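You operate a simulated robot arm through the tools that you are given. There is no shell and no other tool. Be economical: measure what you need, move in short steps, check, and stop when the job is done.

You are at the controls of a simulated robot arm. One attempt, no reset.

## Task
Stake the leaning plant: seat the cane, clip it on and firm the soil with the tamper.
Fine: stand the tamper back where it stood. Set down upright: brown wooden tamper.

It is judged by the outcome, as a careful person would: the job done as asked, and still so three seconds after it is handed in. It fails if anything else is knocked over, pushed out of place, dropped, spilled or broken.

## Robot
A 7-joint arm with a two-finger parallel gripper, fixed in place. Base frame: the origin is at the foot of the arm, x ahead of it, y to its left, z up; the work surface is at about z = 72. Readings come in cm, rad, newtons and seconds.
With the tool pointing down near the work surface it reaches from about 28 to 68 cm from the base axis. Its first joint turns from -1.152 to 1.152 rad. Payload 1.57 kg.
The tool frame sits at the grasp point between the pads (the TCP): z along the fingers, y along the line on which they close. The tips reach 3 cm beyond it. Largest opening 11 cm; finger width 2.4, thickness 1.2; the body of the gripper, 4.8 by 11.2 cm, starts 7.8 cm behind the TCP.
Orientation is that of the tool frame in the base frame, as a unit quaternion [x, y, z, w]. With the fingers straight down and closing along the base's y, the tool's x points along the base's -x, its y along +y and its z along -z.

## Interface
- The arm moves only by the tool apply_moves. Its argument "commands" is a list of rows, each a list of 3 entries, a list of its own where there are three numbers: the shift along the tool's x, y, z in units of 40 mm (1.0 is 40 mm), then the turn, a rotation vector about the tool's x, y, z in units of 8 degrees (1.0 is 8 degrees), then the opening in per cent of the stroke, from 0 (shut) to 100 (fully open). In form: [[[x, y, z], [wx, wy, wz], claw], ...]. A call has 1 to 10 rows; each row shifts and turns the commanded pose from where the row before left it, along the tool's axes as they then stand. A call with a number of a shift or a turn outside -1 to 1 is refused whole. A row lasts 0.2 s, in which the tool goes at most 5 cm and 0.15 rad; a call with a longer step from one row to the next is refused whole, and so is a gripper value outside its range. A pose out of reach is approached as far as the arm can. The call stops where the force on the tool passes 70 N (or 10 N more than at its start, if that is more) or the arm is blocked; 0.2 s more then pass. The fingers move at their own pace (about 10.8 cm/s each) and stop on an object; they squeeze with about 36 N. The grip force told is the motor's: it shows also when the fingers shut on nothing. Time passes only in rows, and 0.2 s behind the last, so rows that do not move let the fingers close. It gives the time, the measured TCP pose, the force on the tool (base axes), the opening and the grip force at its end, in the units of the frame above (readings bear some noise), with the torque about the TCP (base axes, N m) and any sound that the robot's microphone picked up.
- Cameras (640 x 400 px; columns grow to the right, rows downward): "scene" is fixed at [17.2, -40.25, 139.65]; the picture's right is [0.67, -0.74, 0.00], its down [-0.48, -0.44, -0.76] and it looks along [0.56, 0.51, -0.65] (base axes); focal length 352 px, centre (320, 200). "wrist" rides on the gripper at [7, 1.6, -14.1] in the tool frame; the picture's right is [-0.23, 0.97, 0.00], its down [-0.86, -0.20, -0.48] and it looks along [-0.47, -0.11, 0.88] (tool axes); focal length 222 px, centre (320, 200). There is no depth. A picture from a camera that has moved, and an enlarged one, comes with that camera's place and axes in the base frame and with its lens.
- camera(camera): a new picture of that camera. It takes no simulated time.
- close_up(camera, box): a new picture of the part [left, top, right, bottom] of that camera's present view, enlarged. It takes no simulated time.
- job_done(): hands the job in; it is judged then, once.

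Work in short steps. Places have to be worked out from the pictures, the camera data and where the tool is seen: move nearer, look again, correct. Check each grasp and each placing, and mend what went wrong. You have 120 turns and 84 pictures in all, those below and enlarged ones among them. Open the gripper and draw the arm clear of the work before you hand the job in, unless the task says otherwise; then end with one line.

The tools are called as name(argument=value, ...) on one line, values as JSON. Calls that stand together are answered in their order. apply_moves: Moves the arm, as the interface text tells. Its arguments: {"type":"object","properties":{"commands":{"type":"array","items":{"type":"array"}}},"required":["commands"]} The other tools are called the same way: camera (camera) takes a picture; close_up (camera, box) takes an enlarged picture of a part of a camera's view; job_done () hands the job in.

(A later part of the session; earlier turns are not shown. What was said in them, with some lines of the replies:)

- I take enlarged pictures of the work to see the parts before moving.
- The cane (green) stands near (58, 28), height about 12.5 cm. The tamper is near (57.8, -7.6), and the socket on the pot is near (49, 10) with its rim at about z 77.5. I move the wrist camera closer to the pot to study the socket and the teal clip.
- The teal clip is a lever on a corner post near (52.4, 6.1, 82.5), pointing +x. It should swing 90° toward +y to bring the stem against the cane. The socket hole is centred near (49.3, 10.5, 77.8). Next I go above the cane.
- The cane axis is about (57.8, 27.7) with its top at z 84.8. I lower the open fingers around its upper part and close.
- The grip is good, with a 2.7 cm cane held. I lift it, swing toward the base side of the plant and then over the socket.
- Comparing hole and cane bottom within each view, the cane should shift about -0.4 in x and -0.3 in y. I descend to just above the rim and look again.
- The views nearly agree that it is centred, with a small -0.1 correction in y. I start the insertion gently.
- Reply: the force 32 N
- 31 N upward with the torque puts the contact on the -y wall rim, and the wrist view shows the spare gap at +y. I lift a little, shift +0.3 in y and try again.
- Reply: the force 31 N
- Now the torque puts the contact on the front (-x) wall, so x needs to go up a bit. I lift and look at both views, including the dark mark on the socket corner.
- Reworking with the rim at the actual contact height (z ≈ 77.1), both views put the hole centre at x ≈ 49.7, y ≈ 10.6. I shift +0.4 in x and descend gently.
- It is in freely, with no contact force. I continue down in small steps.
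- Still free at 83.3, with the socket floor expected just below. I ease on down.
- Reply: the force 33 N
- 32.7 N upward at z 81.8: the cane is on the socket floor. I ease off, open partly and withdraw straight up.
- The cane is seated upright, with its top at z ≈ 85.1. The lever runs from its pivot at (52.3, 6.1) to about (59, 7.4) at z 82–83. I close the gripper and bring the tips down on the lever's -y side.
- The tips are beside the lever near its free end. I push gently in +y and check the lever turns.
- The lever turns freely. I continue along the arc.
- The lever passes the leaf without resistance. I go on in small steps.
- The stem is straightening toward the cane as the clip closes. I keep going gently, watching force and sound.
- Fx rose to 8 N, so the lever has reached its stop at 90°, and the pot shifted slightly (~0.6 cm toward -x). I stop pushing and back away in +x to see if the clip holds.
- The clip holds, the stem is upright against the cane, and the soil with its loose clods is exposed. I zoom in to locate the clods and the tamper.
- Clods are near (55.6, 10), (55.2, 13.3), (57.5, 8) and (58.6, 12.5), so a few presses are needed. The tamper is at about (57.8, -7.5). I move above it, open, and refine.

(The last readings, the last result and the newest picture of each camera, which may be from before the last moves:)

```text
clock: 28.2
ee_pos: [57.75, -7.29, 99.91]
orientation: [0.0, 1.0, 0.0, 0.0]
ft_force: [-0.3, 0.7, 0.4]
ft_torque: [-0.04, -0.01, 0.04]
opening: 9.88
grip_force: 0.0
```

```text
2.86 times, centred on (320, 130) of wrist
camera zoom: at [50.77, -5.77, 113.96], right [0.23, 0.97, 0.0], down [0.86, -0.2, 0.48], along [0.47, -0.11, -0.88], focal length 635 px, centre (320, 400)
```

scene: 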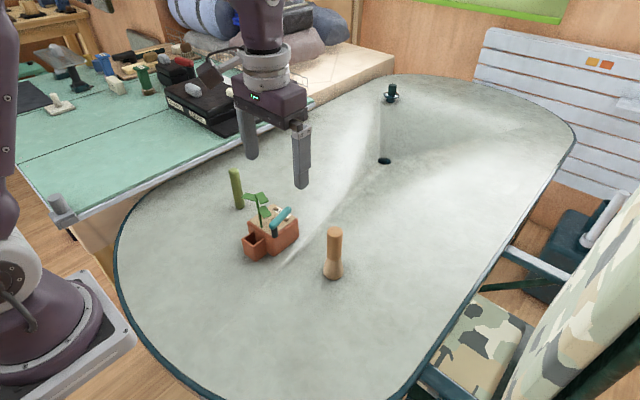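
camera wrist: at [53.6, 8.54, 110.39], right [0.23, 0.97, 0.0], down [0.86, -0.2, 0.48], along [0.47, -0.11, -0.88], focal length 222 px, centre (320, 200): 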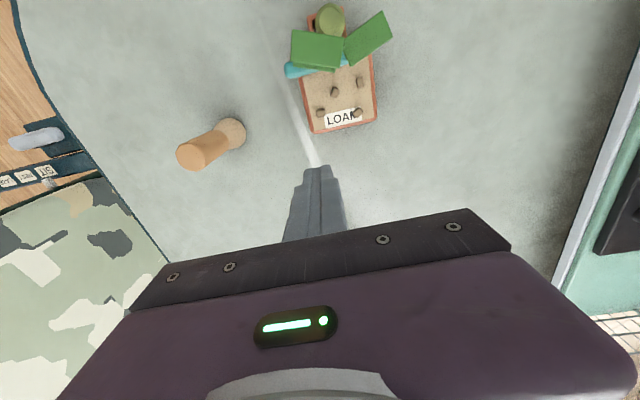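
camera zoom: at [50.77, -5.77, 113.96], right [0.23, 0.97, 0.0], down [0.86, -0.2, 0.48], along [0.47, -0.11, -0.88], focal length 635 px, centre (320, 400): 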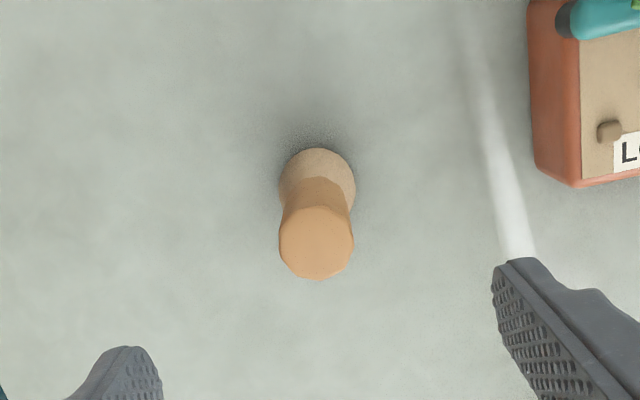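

The tamper stands at (57.85, -7.6) with its top at about z 86.6. I descend to grip the handle at z 83 and close.

apply_moves(commands=[[[-0.025, -0.07, 0.845], [0, 0, 0], 90], [[0, 0, 0.845], [0, 0, 0], 90], [[0, 0, 0.845], [0, 0, 0], 90], [[0, 0, 0.845], [0, 0, 0], 90], [[0, 0, 0.845], [0, 0, 0], 90], [[0, 0, 0], [0, 0, 0], 50], [[0, 0, 0], [0, 0, 0], 0], [[0, 0, 0], [0, 0, 0], 0], [[0, 0, 0], [0, 0, 0], 0]])

close_up(camera="scene", box=[260, 160, 400, 290])

```text
clock: 30.2
ee_pos: [57.84, -7.58, 83.02]
orientation: [0.0, 1.0, 0.0, 0.0]
ft_force: [0.6, 0.2, 0.2]
ft_torque: [0.02, -0.04, 0.0]
opening: 3.29
grip_force: 35.2
```

```text
3.08 times, centred on (330, 225) of scene
camera zoom: at [17.2, -40.25, 139.65], right [0.67, -0.74, 0.0], down [-0.48, -0.44, -0.76], along [0.56, 0.51, -0.65], focal length 1083 px, centre (289, 123)
```

zoom: 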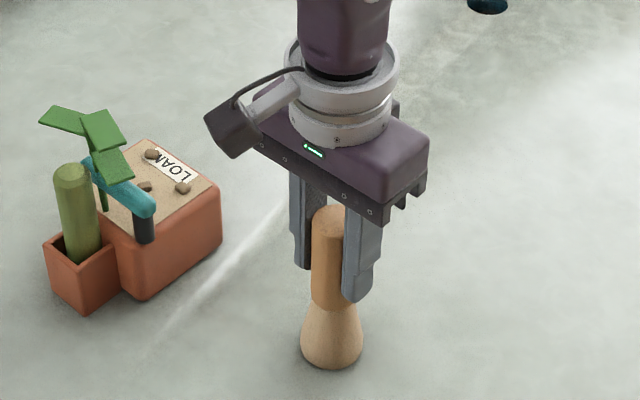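

Gripped (3.3 cm). I lift and carry it over the soil, on the side away from the lever.

apply_moves(commands=[[[0, 0, -0.6], [0, 0, 0], 0], [[0, 0, -1], [0, 0, 0], 0], [[0, 0, -1], [0, 0, 0], 0], [[0, 0, -1], [0, 0, 0], 0], [[0.07, 0.83, 0], [0, 0, 0], 0], [[0.07, 0.83, 0], [0, 0, 0], 0], [[0.07, 0.83, 0], [0, 0, 0], 0], [[0.07, 0.83, 0], [0, 0, 0], 0], [[0.07, 0.83, 0], [0, 0, 0], 0], [[0, 0, 0], [0, 0, 0], 0]])

close_up(camera="wrist", box=[240, 80, 420, 230])

close_up(camera="scene", box=[225, 140, 335, 262])

```text
clock: 32.4
ee_pos: [56.49, 9.01, 97.5]
orientation: [0.0, 1.0, 0.0, 0.0]
ft_force: [0.1, 0.9, -1.5]
ft_torque: [0.0, 0.0, -0.03]
opening: 3.29
grip_force: 35.9
```

```text
2.67 times, centred on (330, 155) of wrist
camera zoom: at [49.48, 10.51, 111.65], right [0.23, 0.97, 0.0], down [0.86, -0.2, 0.48], along [0.47, -0.11, -0.88], focal length 592 px, centre (293, 320)
```

zoom: 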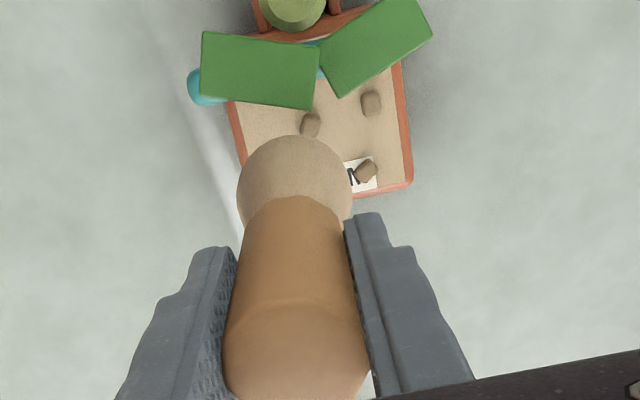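

```text
3.28 times, centred on (280, 201) of scene
camera zoom: at [17.2, -40.25, 139.65], right [0.67, -0.74, 0.0], down [-0.48, -0.44, -0.76], along [0.56, 0.51, -0.65], focal length 1154 px, centre (451, 197)
```

zoom: 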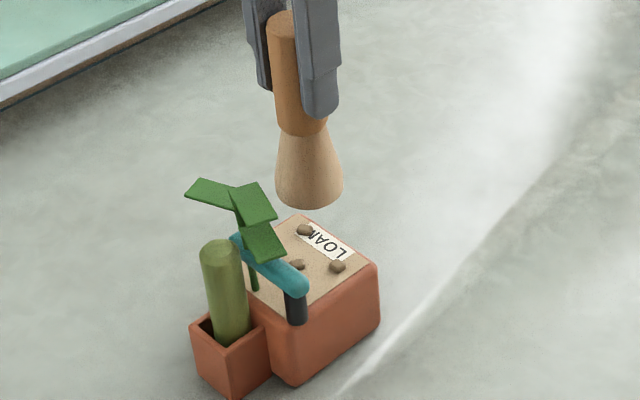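

Pressing centres are (56.5, 8.9) and (56.7, 11.8), both clear of the rim, lever and leaves. I lower at the first and feel for the soil.

apply_moves(commands=[[[0, 0, 0.6], [0, 0, 0], 0], [[0, 0, 0.6], [0, 0, 0], 0], [[0, 0, 0.3], [0, 0, 0], 0], [[0, 0, 0.1], [0, 0, 0], 0], [[0, 0, 0.07], [0, 0, 0], 0], [[0, 0, 0], [0, 0, 0], 0]])

close_up(camera="scene", box=[225, 140, 335, 262])

```text
clock: 33.8
ee_pos: [56.34, 8.79, 90.65]
orientation: [-0.001, 1.0, 0.001, 0.0]
ft_force: [1.0, -1.3, -2.1]
ft_torque: [0.0, -0.01, -0.01]
opening: 3.24
grip_force: 35.9
```

```text
3.28 times, centred on (280, 201) of scene
camera zoom: at [17.2, -40.25, 139.65], right [0.67, -0.74, 0.0], down [-0.48, -0.44, -0.76], along [0.56, 0.51, -0.65], focal length 1154 px, centre (451, 197)
```

zoom: 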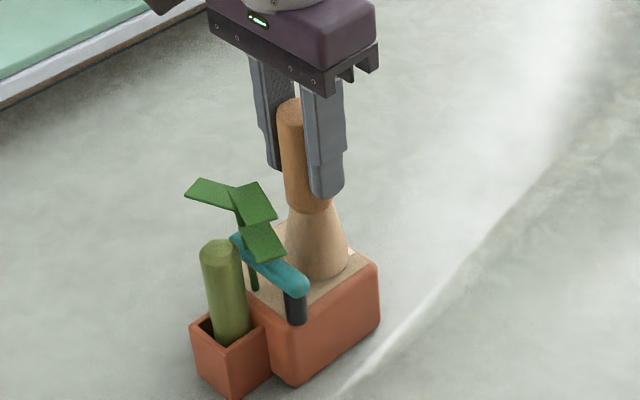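

Almost at the soil with no contact yet. I press in small steps.

apply_moves(commands=[[[0, 0, 0.08], [0, 0, 0], 0], [[0, 0, 0.06], [0, 0, 0], 0], [[0, 0, 0.05], [0, 0, 0], 0], [[0, 0, 0.04], [0, 0, 0], 0], [[0, 0, 0], [0, 0, 0], 0]])

```text
clock: 35.0
ee_pos: [56.35, 8.96, 89.94]
orientation: [0.0, 1.0, 0.0, 0.002]
ft_force: [-7.5, -1.0, 35.1]
ft_torque: [-0.51, 0.42, 0.0]
opening: 3.28
grip_force: 35.4
```

35 N on the soil. I hold it a moment, then lift and look at the result.

apply_moves(commands=[[[0, 0, 0.02], [0, 0, 0], 0], [[0, 0, 0], [0, 0, 0], 0], [[0, 0, 0], [0, 0, 0], 0]])

apply_moves(commands=[[[0, 0, -0.3], [0, 0, 0], 0], [[0, 0, -0.6], [0, 0, 0], 0], [[-0.05, 0.7, 0], [0, 0, 0], 0], [[0, 0, 0], [0, 0, 0], 0]])

close_up(camera="scene", box=[225, 140, 335, 262])

close_up(camera="wrist", box=[240, 80, 420, 230])

```text
clock: 35.8
ee_pos: [56.54, 8.92, 89.86]
orientation: [0.0, 1.0, 0.0, 0.002]
ft_force: [-0.3, -0.9, 39.5]
ft_torque: [0.34, -0.32, 0.12]
opening: 3.28
grip_force: 36.2
```

```text
clock: 36.8
ee_pos: [56.57, 11.73, 93.31]
orientation: [0.0, 1.0, -0.001, 0.0]
ft_force: [0.2, -0.8, -1.9]
ft_torque: [-0.01, 0.0, 0.0]
opening: 3.27
grip_force: 36.0
```

```text
3.28 times, centred on (280, 201) of scene
camera zoom: at [17.2, -40.25, 139.65], right [0.67, -0.74, 0.0], down [-0.48, -0.44, -0.76], along [0.56, 0.51, -0.65], focal length 1154 px, centre (451, 197)
```

zoom: 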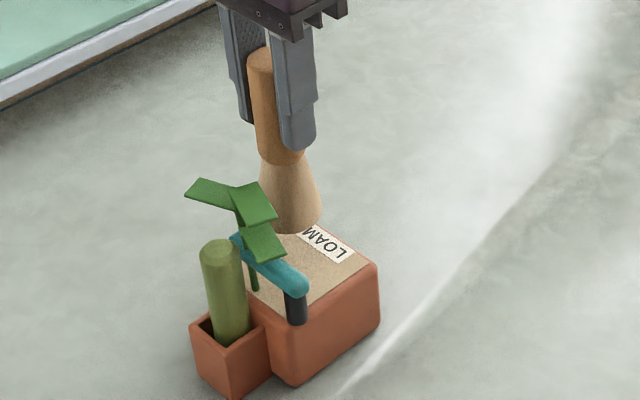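

```text
2.67 times, centred on (330, 155) of wrist
camera zoom: at [49.62, 13.28, 107.45], right [0.23, 0.97, 0.0], down [0.86, -0.2, 0.48], along [0.47, -0.11, -0.88], focal length 592 px, centre (293, 320)
```

zoom: 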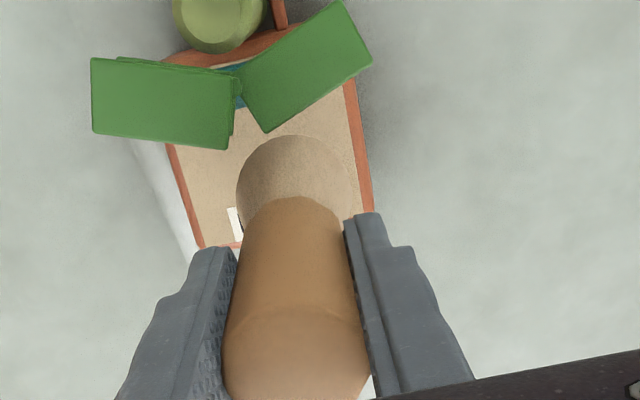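

The clods on this side are pressed in. I press the other half too.

apply_moves(commands=[[[0, 0, 0.5], [0, 0, 0], 0], [[0, 0, 0.15], [0, 0, 0], 0], [[0, 0, 0.08], [0, 0, 0], 0], [[0, 0, 0.06], [0, 0, 0], 0], [[0, 0, 0.05], [0, 0, 0], 0], [[0, 0, 0.02], [0, 0, 0], 0], [[0, 0, 0], [0, 0, 0], 0], [[0, 0, 0], [0, 0, 0], 0]])

```text
clock: 38.6
ee_pos: [56.48, 11.62, 89.78]
orientation: [0.0, 1.0, 0.0, 0.0]
ft_force: [0.8, 0.9, -1.0]
ft_torque: [0.0, -0.01, -0.04]
opening: 3.32
grip_force: 35.7
```

apply_moves(commands=[[[0, 0, 0.03], [0, 0, 0], 0], [[0, 0, 0.03], [0, 0, 0], 0], [[0, 0, 0.03], [0, 0, 0], 0], [[0, 0, 0], [0, 0, 0], 0]])

```text
clock: 39.6
ee_pos: [56.69, 11.75, 89.7]
orientation: [-0.001, 1.0, 0.0, 0.002]
ft_force: [-7.2, -1.5, 51.3]
ft_torque: [-0.68, 0.0, -0.04]
opening: 3.3
grip_force: 36.3
```

Firm press of 51 N. I lift clear and inspect the soil.

apply_moves(commands=[[[0, 0, -0.3], [0, 0, 0], 0], [[0, 0, -0.8], [0, 0, 0], 0], [[0, 0, -0.9], [0, 0, 0], 0], [[-0.08, -0.9, 0], [0, 0, 0], 0], [[-0.08, -0.95, 0], [0, 0, 0], 0], [[-0.08, -0.95, 0], [0, 0, 0], 0], [[-0.04, -0.95, 0], [0, 0, 0], 0], [[0, 0, 0], [0, 0, 0], 0]])

close_up(camera="scene", box=[225, 140, 335, 262])

camera(camera="wrist")

```text
clock: 41.4
ee_pos: [57.59, -3.3, 97.67]
orientation: [0.0, 1.0, 0.0, 0.0]
ft_force: [-0.6, 0.0, -1.3]
ft_torque: [-0.03, -0.03, 0.01]
opening: 3.26
grip_force: 36.3
```

```text
3.28 times, centred on (280, 201) of scene
camera zoom: at [17.2, -40.26, 139.65], right [0.67, -0.74, 0.0], down [-0.48, -0.44, -0.76], along [0.56, 0.51, -0.65], focal length 1154 px, centre (451, 197)
```

zoom: 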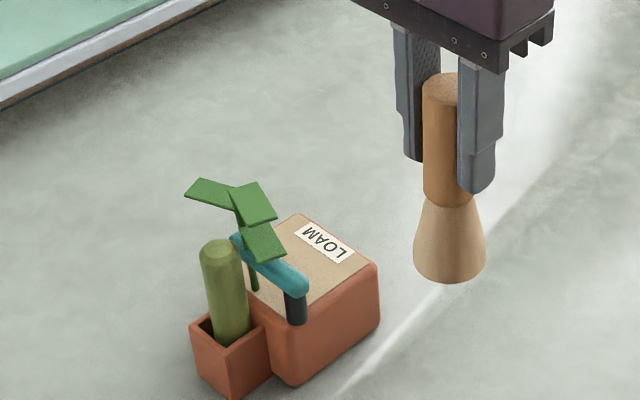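

```text
33 pictures are left
camera wrist: at [50.68, -1.87, 111.64], right [0.23, 0.97, 0.0], down [0.86, -0.2, 0.48], along [0.47, -0.11, -0.88], focal length 222 px, centre (320, 200)
```

wrist: 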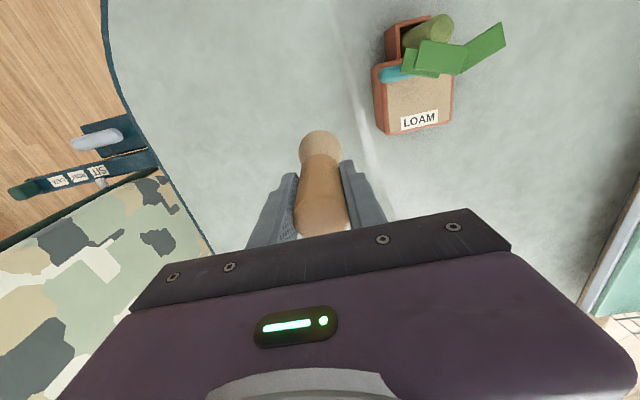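

The soil is smooth, with all clods pressed in. I return the tamper to its spot (57.84, -7.58) and lower it carefully.

apply_moves(commands=[[[-0.03, -0.54, 0], [0, 0, 0], 0], [[-0.03, -0.53, 0], [0, 0, 0], 0], [[0, 0, 0.9], [0, 0, 0], 0], [[0, 0, 0.9], [0, 0, 0], 0], [[0, 0, 0.9], [0, 0, 0], 0], [[0, 0, 0.6], [0, 0, 0], 0], [[0, 0, 0.15], [0, 0, 0], 0], [[0, 0, 0], [0, 0, 0], 0]])

close_up(camera="scene", box=[260, 160, 400, 290])

```text
clock: 43.2
ee_pos: [57.85, -7.56, 83.72]
orientation: [0.0, 1.0, 0.0, 0.0]
ft_force: [0.2, -0.9, -1.4]
ft_torque: [0.0, 0.02, -0.01]
opening: 3.31
grip_force: 36.3
```

```text
3.08 times, centred on (330, 225) of scene
camera zoom: at [17.2, -40.25, 139.65], right [0.67, -0.74, 0.0], down [-0.48, -0.44, -0.76], along [0.56, 0.51, -0.65], focal length 1083 px, centre (289, 123)
```

zoom: 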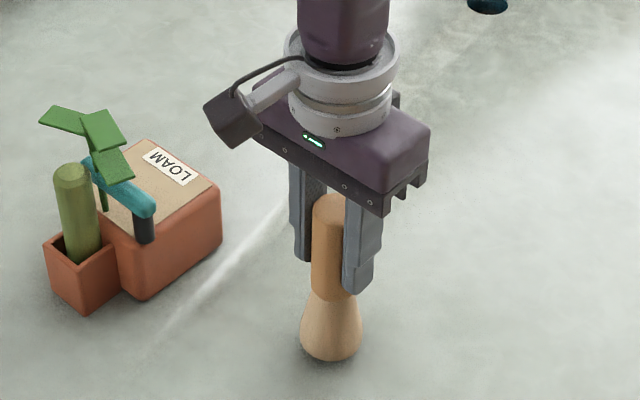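

apply_moves(commands=[[[0, 0, 0.08], [0, 0, 0], 0], [[0, 0, 0.05], [0, 0, 0], 0], [[0, 0, 0.04], [0, 0, 0], 0], [[0, 0, 0], [0, 0, 0], 0]])

```text
clock: 44.2
ee_pos: [58.09, -7.66, 83.09]
orientation: [0.0, 1.0, 0.0, 0.0]
ft_force: [0.2, 0.2, -1.5]
ft_torque: [-0.02, 0.0, 0.02]
opening: 3.28
grip_force: 36.3
```

No table contact yet, so I lower it a little more.

apply_moves(commands=[[[0, 0, 0.03], [0, 0, 0], 0], [[0, 0, 0.03], [0, 0, 0], 0], [[0, 0, 0], [0, 0, 0], 0]])

```text
clock: 45.0
ee_pos: [57.87, -7.57, 82.71]
orientation: [0.0, 1.0, 0.0, 0.0]
ft_force: [-0.4, -0.4, -2.0]
ft_torque: [0.03, 0.01, 0.01]
opening: 3.3
grip_force: 35.7
```

apply_moves(commands=[[[0, 0, 0.02], [0, 0, 0], 0], [[0, 0, 0.02], [0, 0, 0], 0], [[0, 0, 0.02], [0, 0, 0], 0], [[0, 0, 0], [0, 0, 0], 0]])

```text
clock: 46.0
ee_pos: [57.97, -7.62, 82.79]
orientation: [0.0, 1.0, 0.0, 0.0]
ft_force: [-12.5, 2.8, 42.9]
ft_torque: [0.26, 0.33, 0.1]
opening: 3.28
grip_force: 36.6
```

The foot is on the table (43 N). I ease off slightly and open, then check before rising.

apply_moves(commands=[[[0, 0, -0.04], [0, 0, 0], 0], [[0, 0, 0], [0, 0, 0], 30], [[0, 0, 0], [0, 0, 0], 50], [[0, 0, 0], [0, 0, 0], 80], [[0, 0, 0], [0, 0, 0], 80], [[0, 0, -0.6], [0, 0, 0], 80], [[0, 0, -1], [0, 0, 0], 80], [[0, 0, -1], [0, 0, 0], 80], [[0, 0, -1], [0, 0, 0], 80], [[0, 0, -0.6], [0, 0, 0], 80]])

camera(camera="scene")

close_up(camera="wrist", box=[240, 60, 400, 200])

```text
clock: 48.2
ee_pos: [57.88, -7.65, 99.6]
orientation: [0.0, 1.0, 0.0, 0.0]
ft_force: [-0.2, -0.3, 0.2]
ft_torque: [0.02, 0.0, -0.01]
opening: 8.79
grip_force: 0.1
```

```text
31 pictures are left
```

scene: 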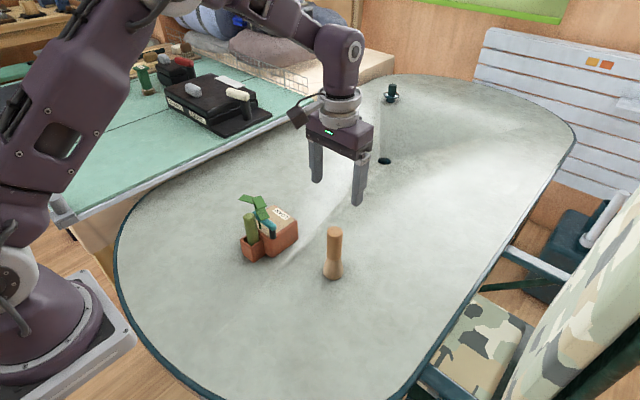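

```text
2.86 times, centred on (320, 130) of wrist
camera zoom: at [50.91, -6.0, 113.71], right [0.23, 0.97, 0.0], down [0.86, -0.2, 0.48], along [0.47, -0.11, -0.88], focal length 635 px, centre (320, 400)
```

zoom: 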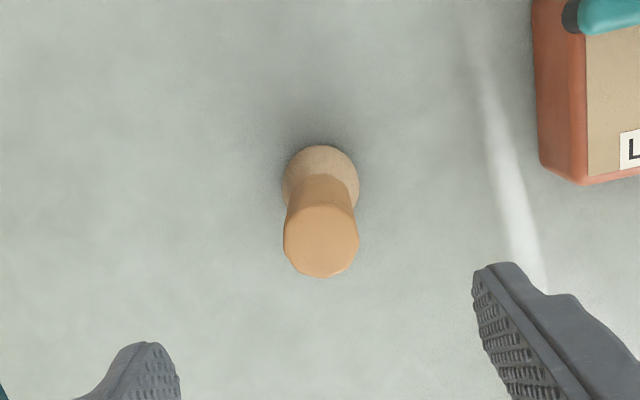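

The tamper stands upright on its spot. I check the clip, cane and pot displacement in the same box as before.

close_up(camera="scene", box=[225, 160, 315, 262])

```text
3.92 times, centred on (270, 211) of scene
camera zoom: at [17.2, -40.25, 139.65], right [0.67, -0.74, 0.0], down [-0.48, -0.44, -0.76], along [0.56, 0.51, -0.65], focal length 1380 px, centre (516, 157)
```

zoom: 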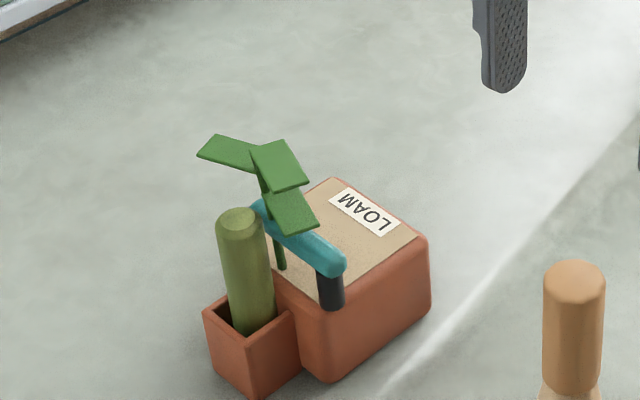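

Cane, clip and soil are all in place, and the pot has shifted only about 4 mm, which I leave. I draw the arm up and away.

apply_moves(commands=[[[0.5, 0, -0.8], [0, 0, 0], 80], [[0.8, 0, -0.8], [0, 0, 0], 80], [[0.8, 0, -0.3], [0, 0, 0], 80], [[0, 0, 0], [0, 0, 0], 80], [[0, 0, 0], [0, 0, 0], 80]])

camera(camera="scene")

```text
clock: 49.4
ee_pos: [49.68, -7.55, 107.17]
orientation: [0.0, 1.0, 0.0, 0.0]
ft_force: [0.3, -0.2, 0.2]
ft_torque: [0.0, 0.02, -0.01]
opening: 8.8
grip_force: 0.0
```

```text
28 pictures are left
```

scene: 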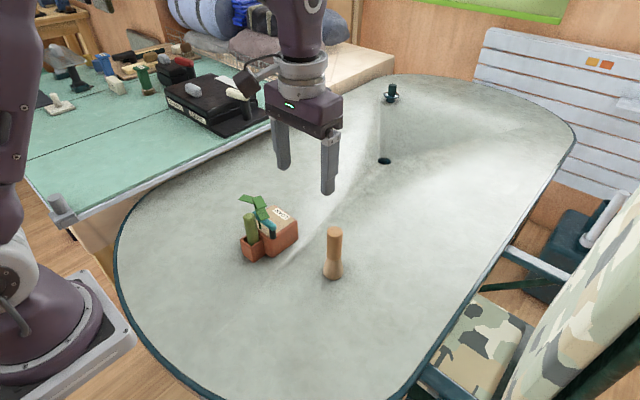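

Everything stands as asked and the arm is clear, so I hand in the job.

job_done()

```text
The job is handed in.
```

The cane is seated, the plant is clipped to it, the soil is firmed and the tamper is back upright on its spot; closing the clip pushed the pot about 4 mm from where it stood, and I left it there.
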